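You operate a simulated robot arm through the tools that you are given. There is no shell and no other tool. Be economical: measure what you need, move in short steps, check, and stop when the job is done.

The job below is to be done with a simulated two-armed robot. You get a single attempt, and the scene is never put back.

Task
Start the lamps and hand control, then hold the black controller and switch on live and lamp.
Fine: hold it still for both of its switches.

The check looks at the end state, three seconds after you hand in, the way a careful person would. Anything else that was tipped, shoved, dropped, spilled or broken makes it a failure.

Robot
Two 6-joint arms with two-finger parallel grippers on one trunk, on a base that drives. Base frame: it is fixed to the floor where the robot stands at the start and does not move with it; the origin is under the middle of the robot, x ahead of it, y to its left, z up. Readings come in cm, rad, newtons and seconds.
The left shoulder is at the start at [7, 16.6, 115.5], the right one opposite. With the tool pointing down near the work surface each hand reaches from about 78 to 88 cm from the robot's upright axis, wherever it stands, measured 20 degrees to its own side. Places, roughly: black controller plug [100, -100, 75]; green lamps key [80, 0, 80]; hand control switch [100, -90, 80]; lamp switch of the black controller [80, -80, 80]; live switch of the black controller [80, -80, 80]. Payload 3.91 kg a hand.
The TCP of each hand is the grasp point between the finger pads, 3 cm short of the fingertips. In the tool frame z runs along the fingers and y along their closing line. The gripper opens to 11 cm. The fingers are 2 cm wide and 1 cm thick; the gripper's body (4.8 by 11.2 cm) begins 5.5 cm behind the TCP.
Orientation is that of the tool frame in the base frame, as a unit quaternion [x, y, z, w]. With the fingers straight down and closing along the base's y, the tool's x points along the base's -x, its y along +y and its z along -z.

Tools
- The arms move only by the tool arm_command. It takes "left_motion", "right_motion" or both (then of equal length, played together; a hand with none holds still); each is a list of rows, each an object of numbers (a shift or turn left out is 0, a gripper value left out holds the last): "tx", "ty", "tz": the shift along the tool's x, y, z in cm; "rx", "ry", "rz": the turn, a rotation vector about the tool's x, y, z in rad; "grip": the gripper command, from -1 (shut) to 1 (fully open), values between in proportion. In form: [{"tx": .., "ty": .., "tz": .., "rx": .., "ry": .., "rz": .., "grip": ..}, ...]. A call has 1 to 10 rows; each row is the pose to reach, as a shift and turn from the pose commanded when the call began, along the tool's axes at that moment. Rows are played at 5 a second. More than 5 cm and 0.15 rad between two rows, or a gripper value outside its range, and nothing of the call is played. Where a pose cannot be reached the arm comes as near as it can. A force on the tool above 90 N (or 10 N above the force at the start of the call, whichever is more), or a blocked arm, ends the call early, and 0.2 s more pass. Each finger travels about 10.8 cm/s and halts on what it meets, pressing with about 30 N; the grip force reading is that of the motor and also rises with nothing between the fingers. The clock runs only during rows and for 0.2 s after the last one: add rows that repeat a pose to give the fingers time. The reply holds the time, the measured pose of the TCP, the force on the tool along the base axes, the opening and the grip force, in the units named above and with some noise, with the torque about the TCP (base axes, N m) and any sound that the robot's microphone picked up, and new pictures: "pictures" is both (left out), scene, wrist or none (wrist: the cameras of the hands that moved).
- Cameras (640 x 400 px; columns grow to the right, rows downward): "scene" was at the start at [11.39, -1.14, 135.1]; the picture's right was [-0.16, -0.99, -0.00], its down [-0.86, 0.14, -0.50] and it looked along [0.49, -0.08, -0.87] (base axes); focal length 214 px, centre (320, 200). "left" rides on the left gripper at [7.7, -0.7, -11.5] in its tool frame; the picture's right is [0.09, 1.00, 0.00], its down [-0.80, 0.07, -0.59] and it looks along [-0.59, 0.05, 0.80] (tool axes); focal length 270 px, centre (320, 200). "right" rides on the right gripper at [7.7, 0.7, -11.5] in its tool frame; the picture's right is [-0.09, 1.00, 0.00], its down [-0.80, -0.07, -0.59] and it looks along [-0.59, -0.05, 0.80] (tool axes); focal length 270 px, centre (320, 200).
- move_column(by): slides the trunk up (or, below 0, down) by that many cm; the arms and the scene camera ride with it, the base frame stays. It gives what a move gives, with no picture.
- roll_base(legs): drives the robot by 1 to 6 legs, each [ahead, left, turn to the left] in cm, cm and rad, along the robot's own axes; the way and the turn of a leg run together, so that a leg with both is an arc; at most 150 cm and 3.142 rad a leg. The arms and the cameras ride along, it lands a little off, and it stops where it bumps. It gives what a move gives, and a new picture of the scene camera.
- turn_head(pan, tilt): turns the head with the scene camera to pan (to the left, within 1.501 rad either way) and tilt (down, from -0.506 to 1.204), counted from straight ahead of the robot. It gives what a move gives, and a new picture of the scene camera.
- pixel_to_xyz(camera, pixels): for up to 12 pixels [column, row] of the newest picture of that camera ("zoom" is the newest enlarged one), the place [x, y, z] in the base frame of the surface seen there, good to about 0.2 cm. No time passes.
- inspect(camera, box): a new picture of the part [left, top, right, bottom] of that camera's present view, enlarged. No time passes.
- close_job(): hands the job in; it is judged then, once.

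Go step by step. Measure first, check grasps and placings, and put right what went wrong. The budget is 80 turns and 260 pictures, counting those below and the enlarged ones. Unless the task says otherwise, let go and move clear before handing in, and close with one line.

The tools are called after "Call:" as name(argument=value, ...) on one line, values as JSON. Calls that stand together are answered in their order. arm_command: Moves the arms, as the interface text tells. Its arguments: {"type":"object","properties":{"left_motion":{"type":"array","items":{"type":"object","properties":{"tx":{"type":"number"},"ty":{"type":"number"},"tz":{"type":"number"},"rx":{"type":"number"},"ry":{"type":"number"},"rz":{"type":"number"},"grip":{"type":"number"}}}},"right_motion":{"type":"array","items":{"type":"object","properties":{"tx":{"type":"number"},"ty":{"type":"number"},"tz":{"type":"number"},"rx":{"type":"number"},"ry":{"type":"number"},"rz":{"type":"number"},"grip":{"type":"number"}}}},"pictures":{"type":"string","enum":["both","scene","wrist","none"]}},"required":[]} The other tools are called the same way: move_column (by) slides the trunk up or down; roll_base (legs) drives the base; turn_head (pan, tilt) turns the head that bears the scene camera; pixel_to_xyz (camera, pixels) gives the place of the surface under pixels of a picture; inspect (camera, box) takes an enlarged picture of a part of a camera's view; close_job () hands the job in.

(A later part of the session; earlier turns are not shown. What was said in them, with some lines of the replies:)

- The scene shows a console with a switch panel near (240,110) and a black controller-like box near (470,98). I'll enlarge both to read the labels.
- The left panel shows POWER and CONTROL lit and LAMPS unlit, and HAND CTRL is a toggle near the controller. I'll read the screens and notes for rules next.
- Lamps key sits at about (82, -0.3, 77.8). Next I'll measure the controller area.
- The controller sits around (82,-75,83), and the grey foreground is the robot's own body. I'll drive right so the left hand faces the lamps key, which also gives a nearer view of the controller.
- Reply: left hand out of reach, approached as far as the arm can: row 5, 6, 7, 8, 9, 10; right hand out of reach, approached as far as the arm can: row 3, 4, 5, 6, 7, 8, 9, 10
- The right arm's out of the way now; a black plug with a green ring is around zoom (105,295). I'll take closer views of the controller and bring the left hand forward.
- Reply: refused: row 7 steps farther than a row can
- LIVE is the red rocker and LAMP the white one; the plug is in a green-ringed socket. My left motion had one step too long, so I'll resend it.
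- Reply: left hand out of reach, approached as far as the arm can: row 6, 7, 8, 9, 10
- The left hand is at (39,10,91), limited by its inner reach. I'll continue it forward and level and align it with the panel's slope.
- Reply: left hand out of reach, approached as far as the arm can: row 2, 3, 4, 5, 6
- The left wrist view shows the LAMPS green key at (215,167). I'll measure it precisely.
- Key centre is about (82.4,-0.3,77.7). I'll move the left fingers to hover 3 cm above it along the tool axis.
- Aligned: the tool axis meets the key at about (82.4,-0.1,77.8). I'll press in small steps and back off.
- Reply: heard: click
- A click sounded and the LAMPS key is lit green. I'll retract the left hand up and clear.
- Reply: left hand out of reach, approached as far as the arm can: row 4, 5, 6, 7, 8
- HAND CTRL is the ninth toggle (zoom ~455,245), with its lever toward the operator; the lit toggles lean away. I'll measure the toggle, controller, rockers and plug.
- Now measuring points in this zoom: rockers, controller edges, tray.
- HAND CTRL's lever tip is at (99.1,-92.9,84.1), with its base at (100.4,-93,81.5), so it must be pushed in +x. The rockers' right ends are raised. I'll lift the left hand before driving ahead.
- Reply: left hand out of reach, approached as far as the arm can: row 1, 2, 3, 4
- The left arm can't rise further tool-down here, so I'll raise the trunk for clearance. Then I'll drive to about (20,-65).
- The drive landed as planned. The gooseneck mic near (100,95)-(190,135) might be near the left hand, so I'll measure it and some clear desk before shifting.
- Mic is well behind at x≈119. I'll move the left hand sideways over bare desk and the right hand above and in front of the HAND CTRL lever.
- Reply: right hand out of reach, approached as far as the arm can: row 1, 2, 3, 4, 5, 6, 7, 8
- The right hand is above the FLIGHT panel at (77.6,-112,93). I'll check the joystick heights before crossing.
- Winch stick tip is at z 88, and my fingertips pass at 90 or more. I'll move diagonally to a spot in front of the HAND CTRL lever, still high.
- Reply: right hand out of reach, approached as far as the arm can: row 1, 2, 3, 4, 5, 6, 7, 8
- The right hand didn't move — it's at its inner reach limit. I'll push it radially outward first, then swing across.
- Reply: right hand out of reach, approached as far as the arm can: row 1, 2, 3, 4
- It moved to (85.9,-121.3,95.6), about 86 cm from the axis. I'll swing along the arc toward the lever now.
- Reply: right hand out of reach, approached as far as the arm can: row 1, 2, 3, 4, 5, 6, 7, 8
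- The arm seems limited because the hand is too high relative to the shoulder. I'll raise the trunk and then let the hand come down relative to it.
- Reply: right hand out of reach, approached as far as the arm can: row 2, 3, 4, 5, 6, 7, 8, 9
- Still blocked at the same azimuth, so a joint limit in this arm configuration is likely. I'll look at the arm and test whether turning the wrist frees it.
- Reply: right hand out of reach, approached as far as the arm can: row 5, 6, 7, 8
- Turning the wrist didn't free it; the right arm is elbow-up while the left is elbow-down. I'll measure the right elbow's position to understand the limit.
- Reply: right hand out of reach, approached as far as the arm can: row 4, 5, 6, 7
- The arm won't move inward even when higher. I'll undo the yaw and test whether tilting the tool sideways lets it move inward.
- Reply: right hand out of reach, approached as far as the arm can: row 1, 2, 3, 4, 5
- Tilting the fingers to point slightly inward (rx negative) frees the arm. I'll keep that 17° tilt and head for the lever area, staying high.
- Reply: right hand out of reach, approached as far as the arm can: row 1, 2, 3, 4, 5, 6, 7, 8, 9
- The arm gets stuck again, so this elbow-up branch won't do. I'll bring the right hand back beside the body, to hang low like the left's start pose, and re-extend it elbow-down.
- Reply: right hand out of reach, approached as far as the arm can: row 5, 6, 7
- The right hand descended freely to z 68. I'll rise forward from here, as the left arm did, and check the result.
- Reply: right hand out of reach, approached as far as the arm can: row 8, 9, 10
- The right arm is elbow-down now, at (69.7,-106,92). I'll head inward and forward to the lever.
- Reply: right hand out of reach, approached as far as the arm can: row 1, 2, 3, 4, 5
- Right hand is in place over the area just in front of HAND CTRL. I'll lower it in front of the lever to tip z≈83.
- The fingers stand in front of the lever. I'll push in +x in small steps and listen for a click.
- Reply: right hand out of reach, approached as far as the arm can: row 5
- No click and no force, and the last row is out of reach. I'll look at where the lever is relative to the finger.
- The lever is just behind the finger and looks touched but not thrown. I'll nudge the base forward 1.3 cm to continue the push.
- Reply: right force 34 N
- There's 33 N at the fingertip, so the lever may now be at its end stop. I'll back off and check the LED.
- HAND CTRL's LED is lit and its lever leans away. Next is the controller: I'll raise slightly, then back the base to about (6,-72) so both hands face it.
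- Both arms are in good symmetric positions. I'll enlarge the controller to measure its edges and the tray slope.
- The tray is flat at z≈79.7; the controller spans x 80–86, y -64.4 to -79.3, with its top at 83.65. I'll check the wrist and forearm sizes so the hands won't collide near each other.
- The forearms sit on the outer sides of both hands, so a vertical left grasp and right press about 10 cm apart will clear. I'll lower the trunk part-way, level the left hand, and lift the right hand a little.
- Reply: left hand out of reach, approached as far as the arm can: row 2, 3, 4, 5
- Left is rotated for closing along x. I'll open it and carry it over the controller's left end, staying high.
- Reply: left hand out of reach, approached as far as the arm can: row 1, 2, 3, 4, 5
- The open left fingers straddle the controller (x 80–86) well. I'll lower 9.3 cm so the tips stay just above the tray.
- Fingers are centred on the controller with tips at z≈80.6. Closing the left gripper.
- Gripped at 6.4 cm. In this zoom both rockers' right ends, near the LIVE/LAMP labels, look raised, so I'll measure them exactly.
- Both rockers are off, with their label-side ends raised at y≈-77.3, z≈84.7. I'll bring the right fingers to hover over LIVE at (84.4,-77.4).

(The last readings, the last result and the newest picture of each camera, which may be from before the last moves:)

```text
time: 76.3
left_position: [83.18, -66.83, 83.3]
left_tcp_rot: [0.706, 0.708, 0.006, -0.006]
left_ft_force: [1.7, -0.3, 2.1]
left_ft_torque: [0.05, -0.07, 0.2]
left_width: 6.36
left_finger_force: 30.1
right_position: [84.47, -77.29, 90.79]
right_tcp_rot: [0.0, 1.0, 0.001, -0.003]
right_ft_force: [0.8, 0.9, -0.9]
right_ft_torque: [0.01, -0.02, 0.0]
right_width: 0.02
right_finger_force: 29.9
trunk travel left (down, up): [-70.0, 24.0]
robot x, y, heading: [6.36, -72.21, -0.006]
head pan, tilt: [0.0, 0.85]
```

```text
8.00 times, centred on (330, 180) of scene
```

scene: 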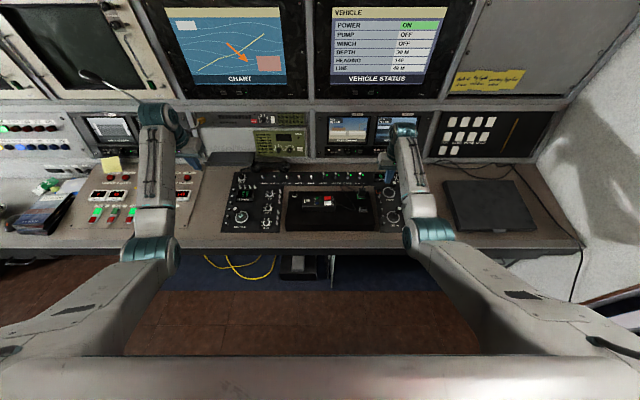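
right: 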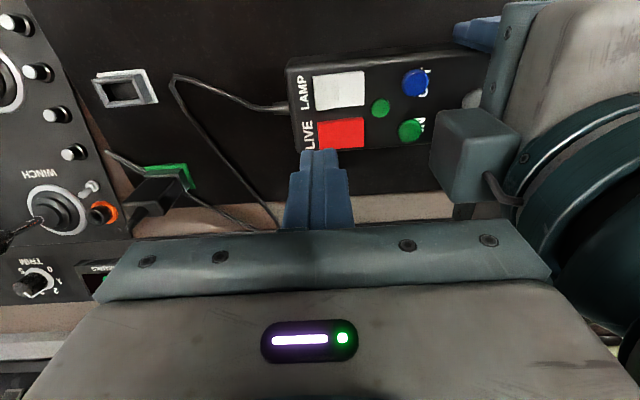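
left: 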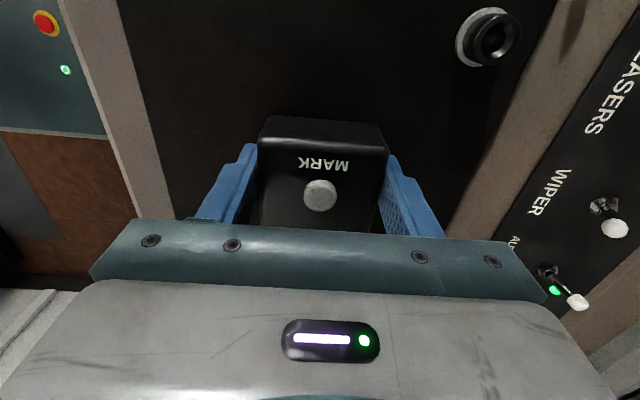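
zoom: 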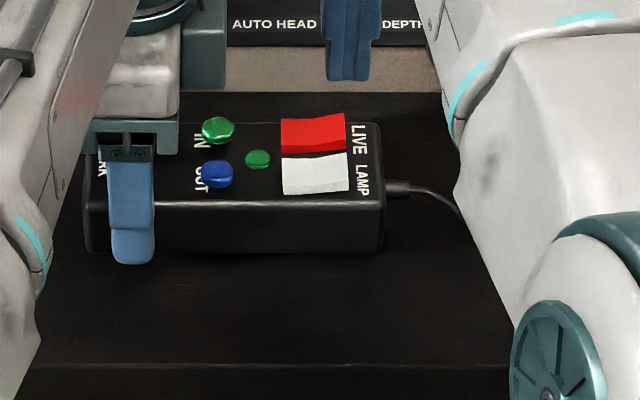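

The right hand hovers over LIVE, but a box on the left gripper (right view ~(475,155)) is close. I'll measure the clearance before lowering.

Call:
pixel_to_xyz(camera="right", pixels=[[440, 150], [470, 130], [460, 190], [500, 190], [515, 130], [500, 60], [545, 285], [530, 210], [325, 160]])

```text
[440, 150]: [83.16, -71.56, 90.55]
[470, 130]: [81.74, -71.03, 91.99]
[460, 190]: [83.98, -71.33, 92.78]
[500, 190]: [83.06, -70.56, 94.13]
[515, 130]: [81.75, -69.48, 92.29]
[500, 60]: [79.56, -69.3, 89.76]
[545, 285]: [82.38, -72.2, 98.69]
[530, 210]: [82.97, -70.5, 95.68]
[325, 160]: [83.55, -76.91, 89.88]
```

The left hand's box reaches y≈-71.6 at z 90–94, and my right gripper's wide side would overlap it when lowered. I'll move right away, yaw it 90° so its narrow side faces the left hand, and return.

Call:
arm_command(right_motion=[{"ty": -4, "tz": -1}, {"ty": -8, "tz": -2}, {"ty": -8, "tz": -2, "rz": -0.145}, {"ty": -8, "tz": -2, "rz": -0.29}, {"ty": -8, "tz": -2, "rz": -0.435}, {"ty": -8, "tz": -2, "rz": -0.58}, {"ty": -8, "tz": -2, "rz": -0.725}, {"ty": -8, "tz": -2, "rz": -0.87}, {"ty": -8, "tz": -2, "rz": -1.015}, {"ty": -8, "tz": -2, "rz": -1.16}], pictures="none")

Call:
arm_command(right_motion=[{"rz": -0.14}, {"rz": -0.28}, {"rz": -0.411}, {"rz": -0.411}], pictures="wrist")

```text
time: 78.5
left_position: [83.18, -66.8, 83.38]
left_tcp_rot: [0.706, 0.708, 0.006, -0.006]
left_ft_force: [-0.1, -0.4, 0.7]
left_ft_torque: [0.13, 0.08, -0.12]
left_width: 6.38
left_finger_force: 29.6
right_position: [84.55, -85.35, 92.78]
right_tcp_rot: [-0.548, 0.836, 0.002, -0.002]
right_ft_force: [1.1, 1.0, -0.2]
right_ft_torque: [0.02, 0.01, -0.04]
right_width: 0.01
right_finger_force: 30.4
trunk travel left (down, up): [-70.0, 24.0]
robot x, y, heading: [6.63, -72.1, -0.0]
head pan, tilt: [0.0, 0.85]
```

```text
time: 79.5
left_position: [83.12, -66.84, 83.29]
left_tcp_rot: [0.706, 0.708, 0.006, -0.007]
left_ft_force: [-2.2, -0.1, 0.2]
left_ft_torque: [0.1, 0.14, -0.11]
left_width: 6.41
left_finger_force: 30.2
right_position: [84.32, -85.3, 92.7]
right_tcp_rot: [0.708, -0.706, -0.003, 0.001]
right_ft_force: [0.1, -0.3, 0.0]
right_ft_torque: [0.04, -0.03, 0.0]
right_width: 0.0
right_finger_force: 30.1
trunk travel left (down, up): [-70.0, 24.0]
robot x, y, heading: [6.34, -71.82, -0.002]
head pan, tilt: [0.0, 0.85]
```

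right: 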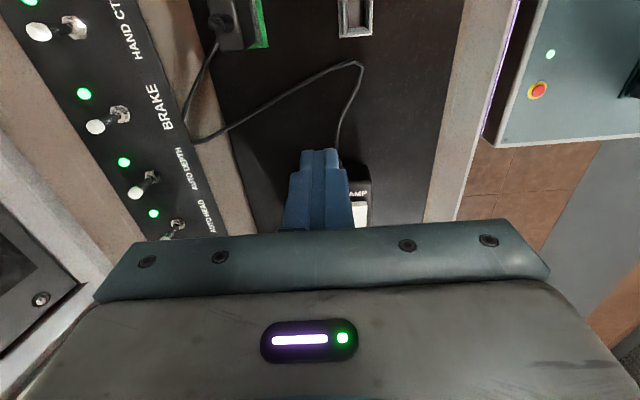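

Yawed correctly. Now I'll return over LIVE, with the narrow side toward the left hand, still high.

Call:
arm_command(right_motion=[{"tx": -3}, {"tx": -6}, {"tx": -7.7, "ty": -0.1}, {"tx": -7.7, "ty": -0.1}], pictures="none")

Call:
inspect(camera="scene", box=[280, 130, 392, 200])

```text
time: 80.5
left_position: [83.03, -66.98, 83.35]
left_tcp_rot: [0.706, 0.708, 0.007, -0.005]
left_ft_force: [-1.5, -0.5, -0.2]
left_ft_torque: [0.05, 0.18, -0.15]
left_width: 6.38
left_finger_force: 30.4
right_position: [84.46, -77.7, 93.01]
right_tcp_rot: [0.708, -0.707, -0.003, 0.002]
right_ft_force: [0.5, -0.7, 0.6]
right_ft_torque: [0.02, -0.01, 0.01]
right_width: 0.0
right_finger_force: 29.6
trunk travel left (down, up): [-70.0, 24.0]
robot x, y, heading: [6.23, -72.33, -0.005]
head pan, tilt: [0.0, 0.85]
```

```text
5.71 times, centred on (336, 165) of scene
```

zoom: 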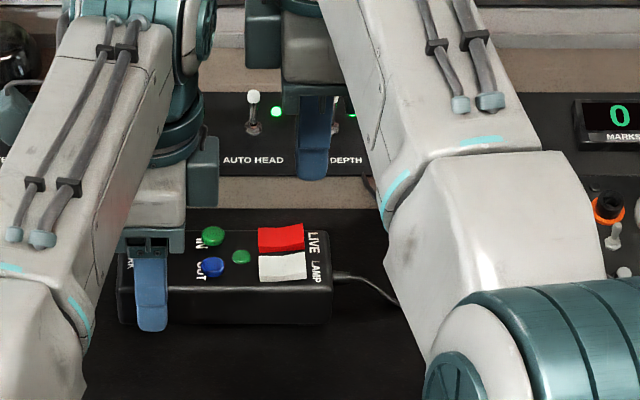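

There's clearance between the hands. I'll lower and press LIVE's raised end gently.

Call:
arm_command(right_motion=[{"tz": 2.5, "tx": -0.2}, {"tz": 4.5, "tx": -0.2}, {"tz": 5.2, "tx": -0.2}, {"tz": 5.6, "tx": -0.2}, {"tz": 5.9, "tx": -0.2}, {"tz": 6.1, "tx": -0.2}], pictures="none")

Call:
inspect(camera="scene", box=[290, 140, 370, 190])

```text
time: 81.9
left_position: [82.99, -66.92, 83.29]
left_tcp_rot: [0.705, 0.709, 0.007, -0.006]
left_ft_force: [10.9, -2.1, -9.0]
left_ft_torque: [0.45, 0.27, 0.75]
left_width: 6.4
left_finger_force: 30.2
right_position: [84.6, -77.53, 87.26]
right_tcp_rot: [-0.707, 0.708, 0.001, 0.002]
right_ft_force: [-4.0, -1.2, 28.0]
right_ft_torque: [0.19, 0.06, 0.36]
right_width: 0.02
right_finger_force: 29.9
trunk travel left (down, up): [-70.0, 24.0]
robot x, y, heading: [6.32, -71.77, -0.003]
head pan, tilt: [0.0, 0.85]
```

```text
8.00 times, centred on (330, 165) of scene
```

zoom: 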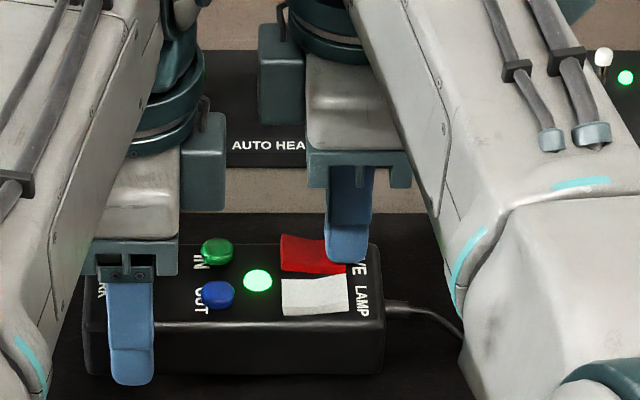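

The controller's green LED lit, so LIVE is on. I'll lift, shift 3.4 cm toward the robot above LAMP, and check.

Call:
arm_command(right_motion=[{"tz": -1.5}, {"tz": -3}, {"tz": -3, "ty": 1.7}, {"tz": -3, "ty": 3.4}, {"tz": -3, "ty": 3.4}], pictures="none")

Call:
inspect(camera="scene", box=[290, 140, 370, 190])

```text
time: 83.1
left_position: [83.15, -66.86, 83.4]
left_tcp_rot: [0.706, 0.708, 0.006, -0.005]
left_ft_force: [0.2, 0.6, 1.1]
left_ft_torque: [-0.4, 0.0, 0.09]
left_width: 6.37
left_finger_force: 29.9
right_position: [81.26, -77.29, 89.69]
right_tcp_rot: [-0.706, 0.708, 0.003, -0.002]
right_ft_force: [-0.9, 0.6, 0.2]
right_ft_torque: [-0.01, 0.0, -0.01]
right_width: 0.0
right_finger_force: 30.0
trunk travel left (down, up): [-70.0, 24.0]
robot x, y, heading: [6.12, -72.1, -0.001]
head pan, tilt: [0.0, 0.85]
```

```text
8.00 times, centred on (330, 165) of scene
```

zoom: 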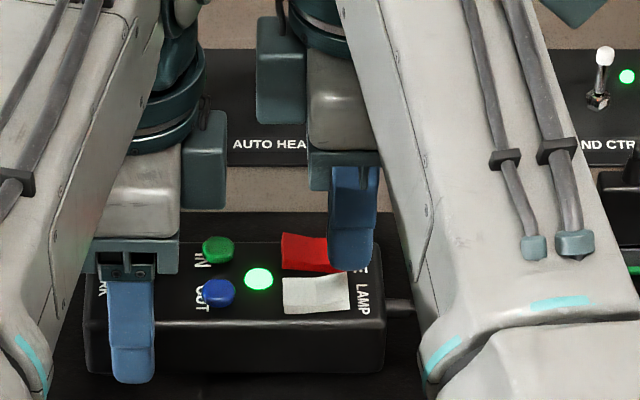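

LED stays lit; the right hand is above LAMP at (81.3,-77.3). Press LAMP.

Call:
arm_command(right_motion=[{"tz": 1.2, "tx": 0.2, "ty": 0.2}, {"tz": 1.9, "tx": 0.2, "ty": 0.2}, {"tz": 2.3, "tx": 0.2, "ty": 0.2}, {"tz": 2.6, "tx": 0.2, "ty": 0.2}, {"tz": 2.8, "tx": 0.2, "ty": 0.2}], pictures="none")

Call:
arm_command(right_motion=[{"tz": -2}, {"tz": -5}, {"tz": -6, "tx": 4}, {"tz": -6, "tx": 8}, {"tz": -6, "tx": 11}], pictures="none")

Call:
inspect(camera="scene", box=[290, 140, 370, 190])

```text
time: 84.3
left_position: [82.99, -66.77, 83.46]
left_tcp_rot: [0.706, 0.709, 0.007, -0.006]
left_ft_force: [10.5, -0.8, -2.2]
left_ft_torque: [0.14, -0.17, 0.93]
left_width: 6.38
left_finger_force: 29.6
right_position: [80.9, -77.65, 87.17]
right_tcp_rot: [-0.707, 0.707, 0.002, 0.0]
right_ft_force: [-4.3, -1.0, 18.6]
right_ft_torque: [0.13, 0.11, 0.25]
right_width: 0.01
right_finger_force: 30.2
trunk travel left (down, up): [-70.0, 24.0]
robot x, y, heading: [6.14, -72.07, -0.002]
head pan, tilt: [0.0, 0.85]
```

```text
time: 85.5
left_position: [83.12, -66.85, 83.47]
left_tcp_rot: [0.706, 0.708, 0.007, -0.006]
left_ft_force: [-3.3, 1.3, 0.3]
left_ft_torque: [-0.28, 0.21, -0.35]
left_width: 6.4
left_finger_force: 29.7
right_position: [80.83, -88.67, 92.99]
right_tcp_rot: [-0.707, 0.707, 0.004, -0.002]
right_ft_force: [-0.4, -0.9, 0.2]
right_ft_torque: [-0.01, -0.03, 0.01]
right_width: 0.0
right_finger_force: 30.1
trunk travel left (down, up): [-70.0, 24.0]
robot x, y, heading: [6.26, -71.72, -0.006]
head pan, tilt: [0.0, 0.85]
```

```text
8.00 times, centred on (330, 165) of scene
```

zoom: 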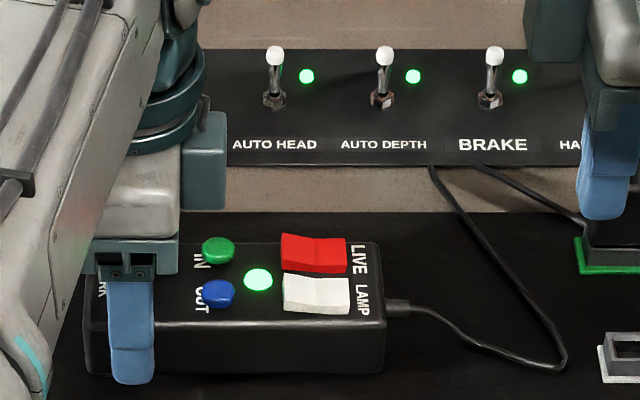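

Both rockers now look tipped to the label side. I'll verify by measuring heights at both ends.

Call:
pixel_to_xyz(camera="zoom", pixels=[[342, 253], [325, 255], [305, 250], [287, 247], [345, 292], [325, 294], [305, 290], [289, 288], [362, 325], [200, 330]])

Call:
inspect(camera="scene", box=[313, 163, 345, 183])

```text
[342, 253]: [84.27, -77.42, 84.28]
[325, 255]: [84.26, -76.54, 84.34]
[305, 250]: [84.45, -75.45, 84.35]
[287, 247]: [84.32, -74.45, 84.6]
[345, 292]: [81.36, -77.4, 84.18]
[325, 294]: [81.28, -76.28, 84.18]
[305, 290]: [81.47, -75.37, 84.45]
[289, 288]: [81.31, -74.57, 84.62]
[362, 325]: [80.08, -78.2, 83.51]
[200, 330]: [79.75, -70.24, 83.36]
```

```text
16.00 times, centred on (329, 173) of scene
```

zoom: 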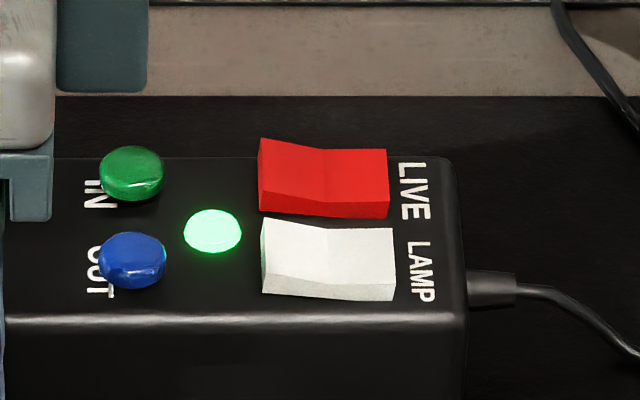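

Both rockers' label ends are down (84.2) and opposite ends up (84.6), with the LED lit. I'll release the controller and lift the left hand straight up.

Call:
arm_command(left_motion=[{"grip": 0.2}, {"grip": 0.6}, {"grip": 1}, {"grip": 1}, {"tz": -3, "grip": 1}, {"tz": -6, "grip": 1}, {"tz": -9, "grip": 1}, {"tz": -11, "grip": 1}], pictures="none")

Call:
move_column(by=12)

Call:
roll_base(legs=[[-15, 0, 0]])

Call:
inspect(camera="scene", box=[240, 110, 400, 210])

Call:
inspect(camera="scene", box=[60, 110, 220, 210])

```text
time: 87.3
left_position: [83.07, -67.08, 94.48]
left_tcp_rot: [0.706, 0.708, 0.006, -0.006]
left_ft_force: [-0.1, -0.6, -0.8]
left_ft_torque: [0.01, -0.01, -0.03]
left_width: 10.99
left_finger_force: 0.0
right_position: [80.93, -88.62, 92.94]
right_tcp_rot: [0.707, -0.707, -0.003, 0.002]
right_ft_force: [-0.5, 1.0, 0.8]
right_ft_torque: [0.02, -0.05, 0.02]
right_width: 0.0
right_finger_force: 29.8
trunk travel left (down, up): [-70.0, 24.0]
robot x, y, heading: [6.33, -72.24, -0.002]
head pan, tilt: [0.0, 0.85]
```

```text
time: 88.8
left_position: [82.96, -67.08, 106.46]
left_tcp_rot: [0.706, 0.708, 0.007, -0.005]
left_ft_force: [0.2, -0.8, 0.0]
left_ft_torque: [-0.01, 0.02, -0.01]
left_width: 11.02
left_finger_force: 0.0
right_position: [81.02, -88.63, 104.94]
right_tcp_rot: [0.708, -0.707, -0.003, 0.002]
right_ft_force: [0.0, 0.2, 0.3]
right_ft_torque: [-0.03, 0.0, -0.02]
right_width: 0.01
right_finger_force: 29.2
trunk travel left (down, up): [-82.0, 12.0]
robot x, y, heading: [6.13, -71.99, -0.001]
head pan, tilt: [0.0, 0.85]
```

```text
time: 90.2
left_position: [67.93, -67.22, 106.28]
left_tcp_rot: [0.706, 0.708, 0.006, -0.007]
left_ft_force: [0.5, 1.5, -0.3]
left_ft_torque: [0.03, 0.0, 0.0]
left_width: 10.98
left_finger_force: 0.0
right_position: [65.83, -88.7, 104.72]
right_tcp_rot: [-0.707, 0.707, 0.004, -0.003]
right_ft_force: [0.9, -0.1, -0.2]
right_ft_torque: [0.0, 0.0, 0.03]
right_width: 0.02
right_finger_force: 30.0
trunk travel left (down, up): [-82.0, 12.0]
robot x, y, heading: [-8.97, -72.28, -0.002]
head pan, tilt: [0.0, 0.85]
```

scene: 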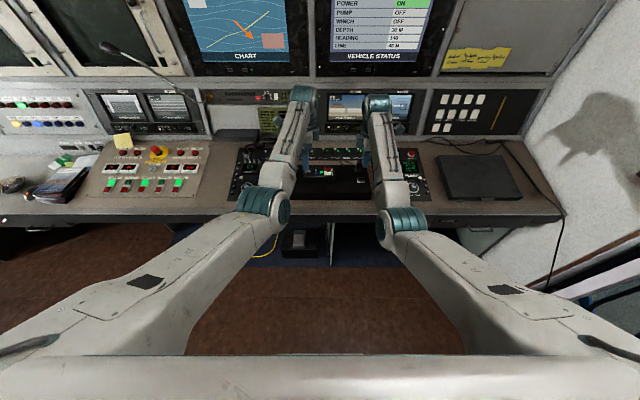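

```text
4.00 times, centred on (320, 160) of scene
```

zoom: 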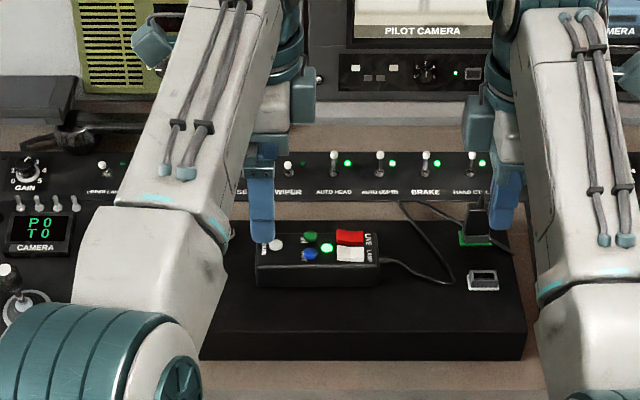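

```text
4.00 times, centred on (140, 160) of scene
```

zoom: 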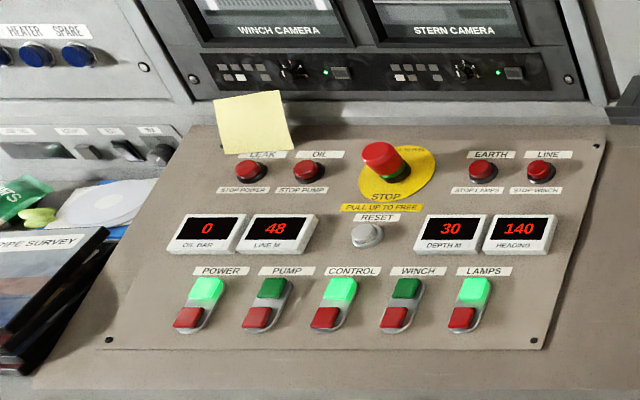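

LAMPS is lit, HAND CTRL is lit, the controller's LED is lit with both rockers on, and both hands are clear with everything else undisturbed. Handing in.

Call:
close_job()

```text
The job is handed in.
```

I switched on the lamps and hand control, then held the black controller with the left hand and pressed its live and lamp switches; both hands were clear of the console when I handed in.
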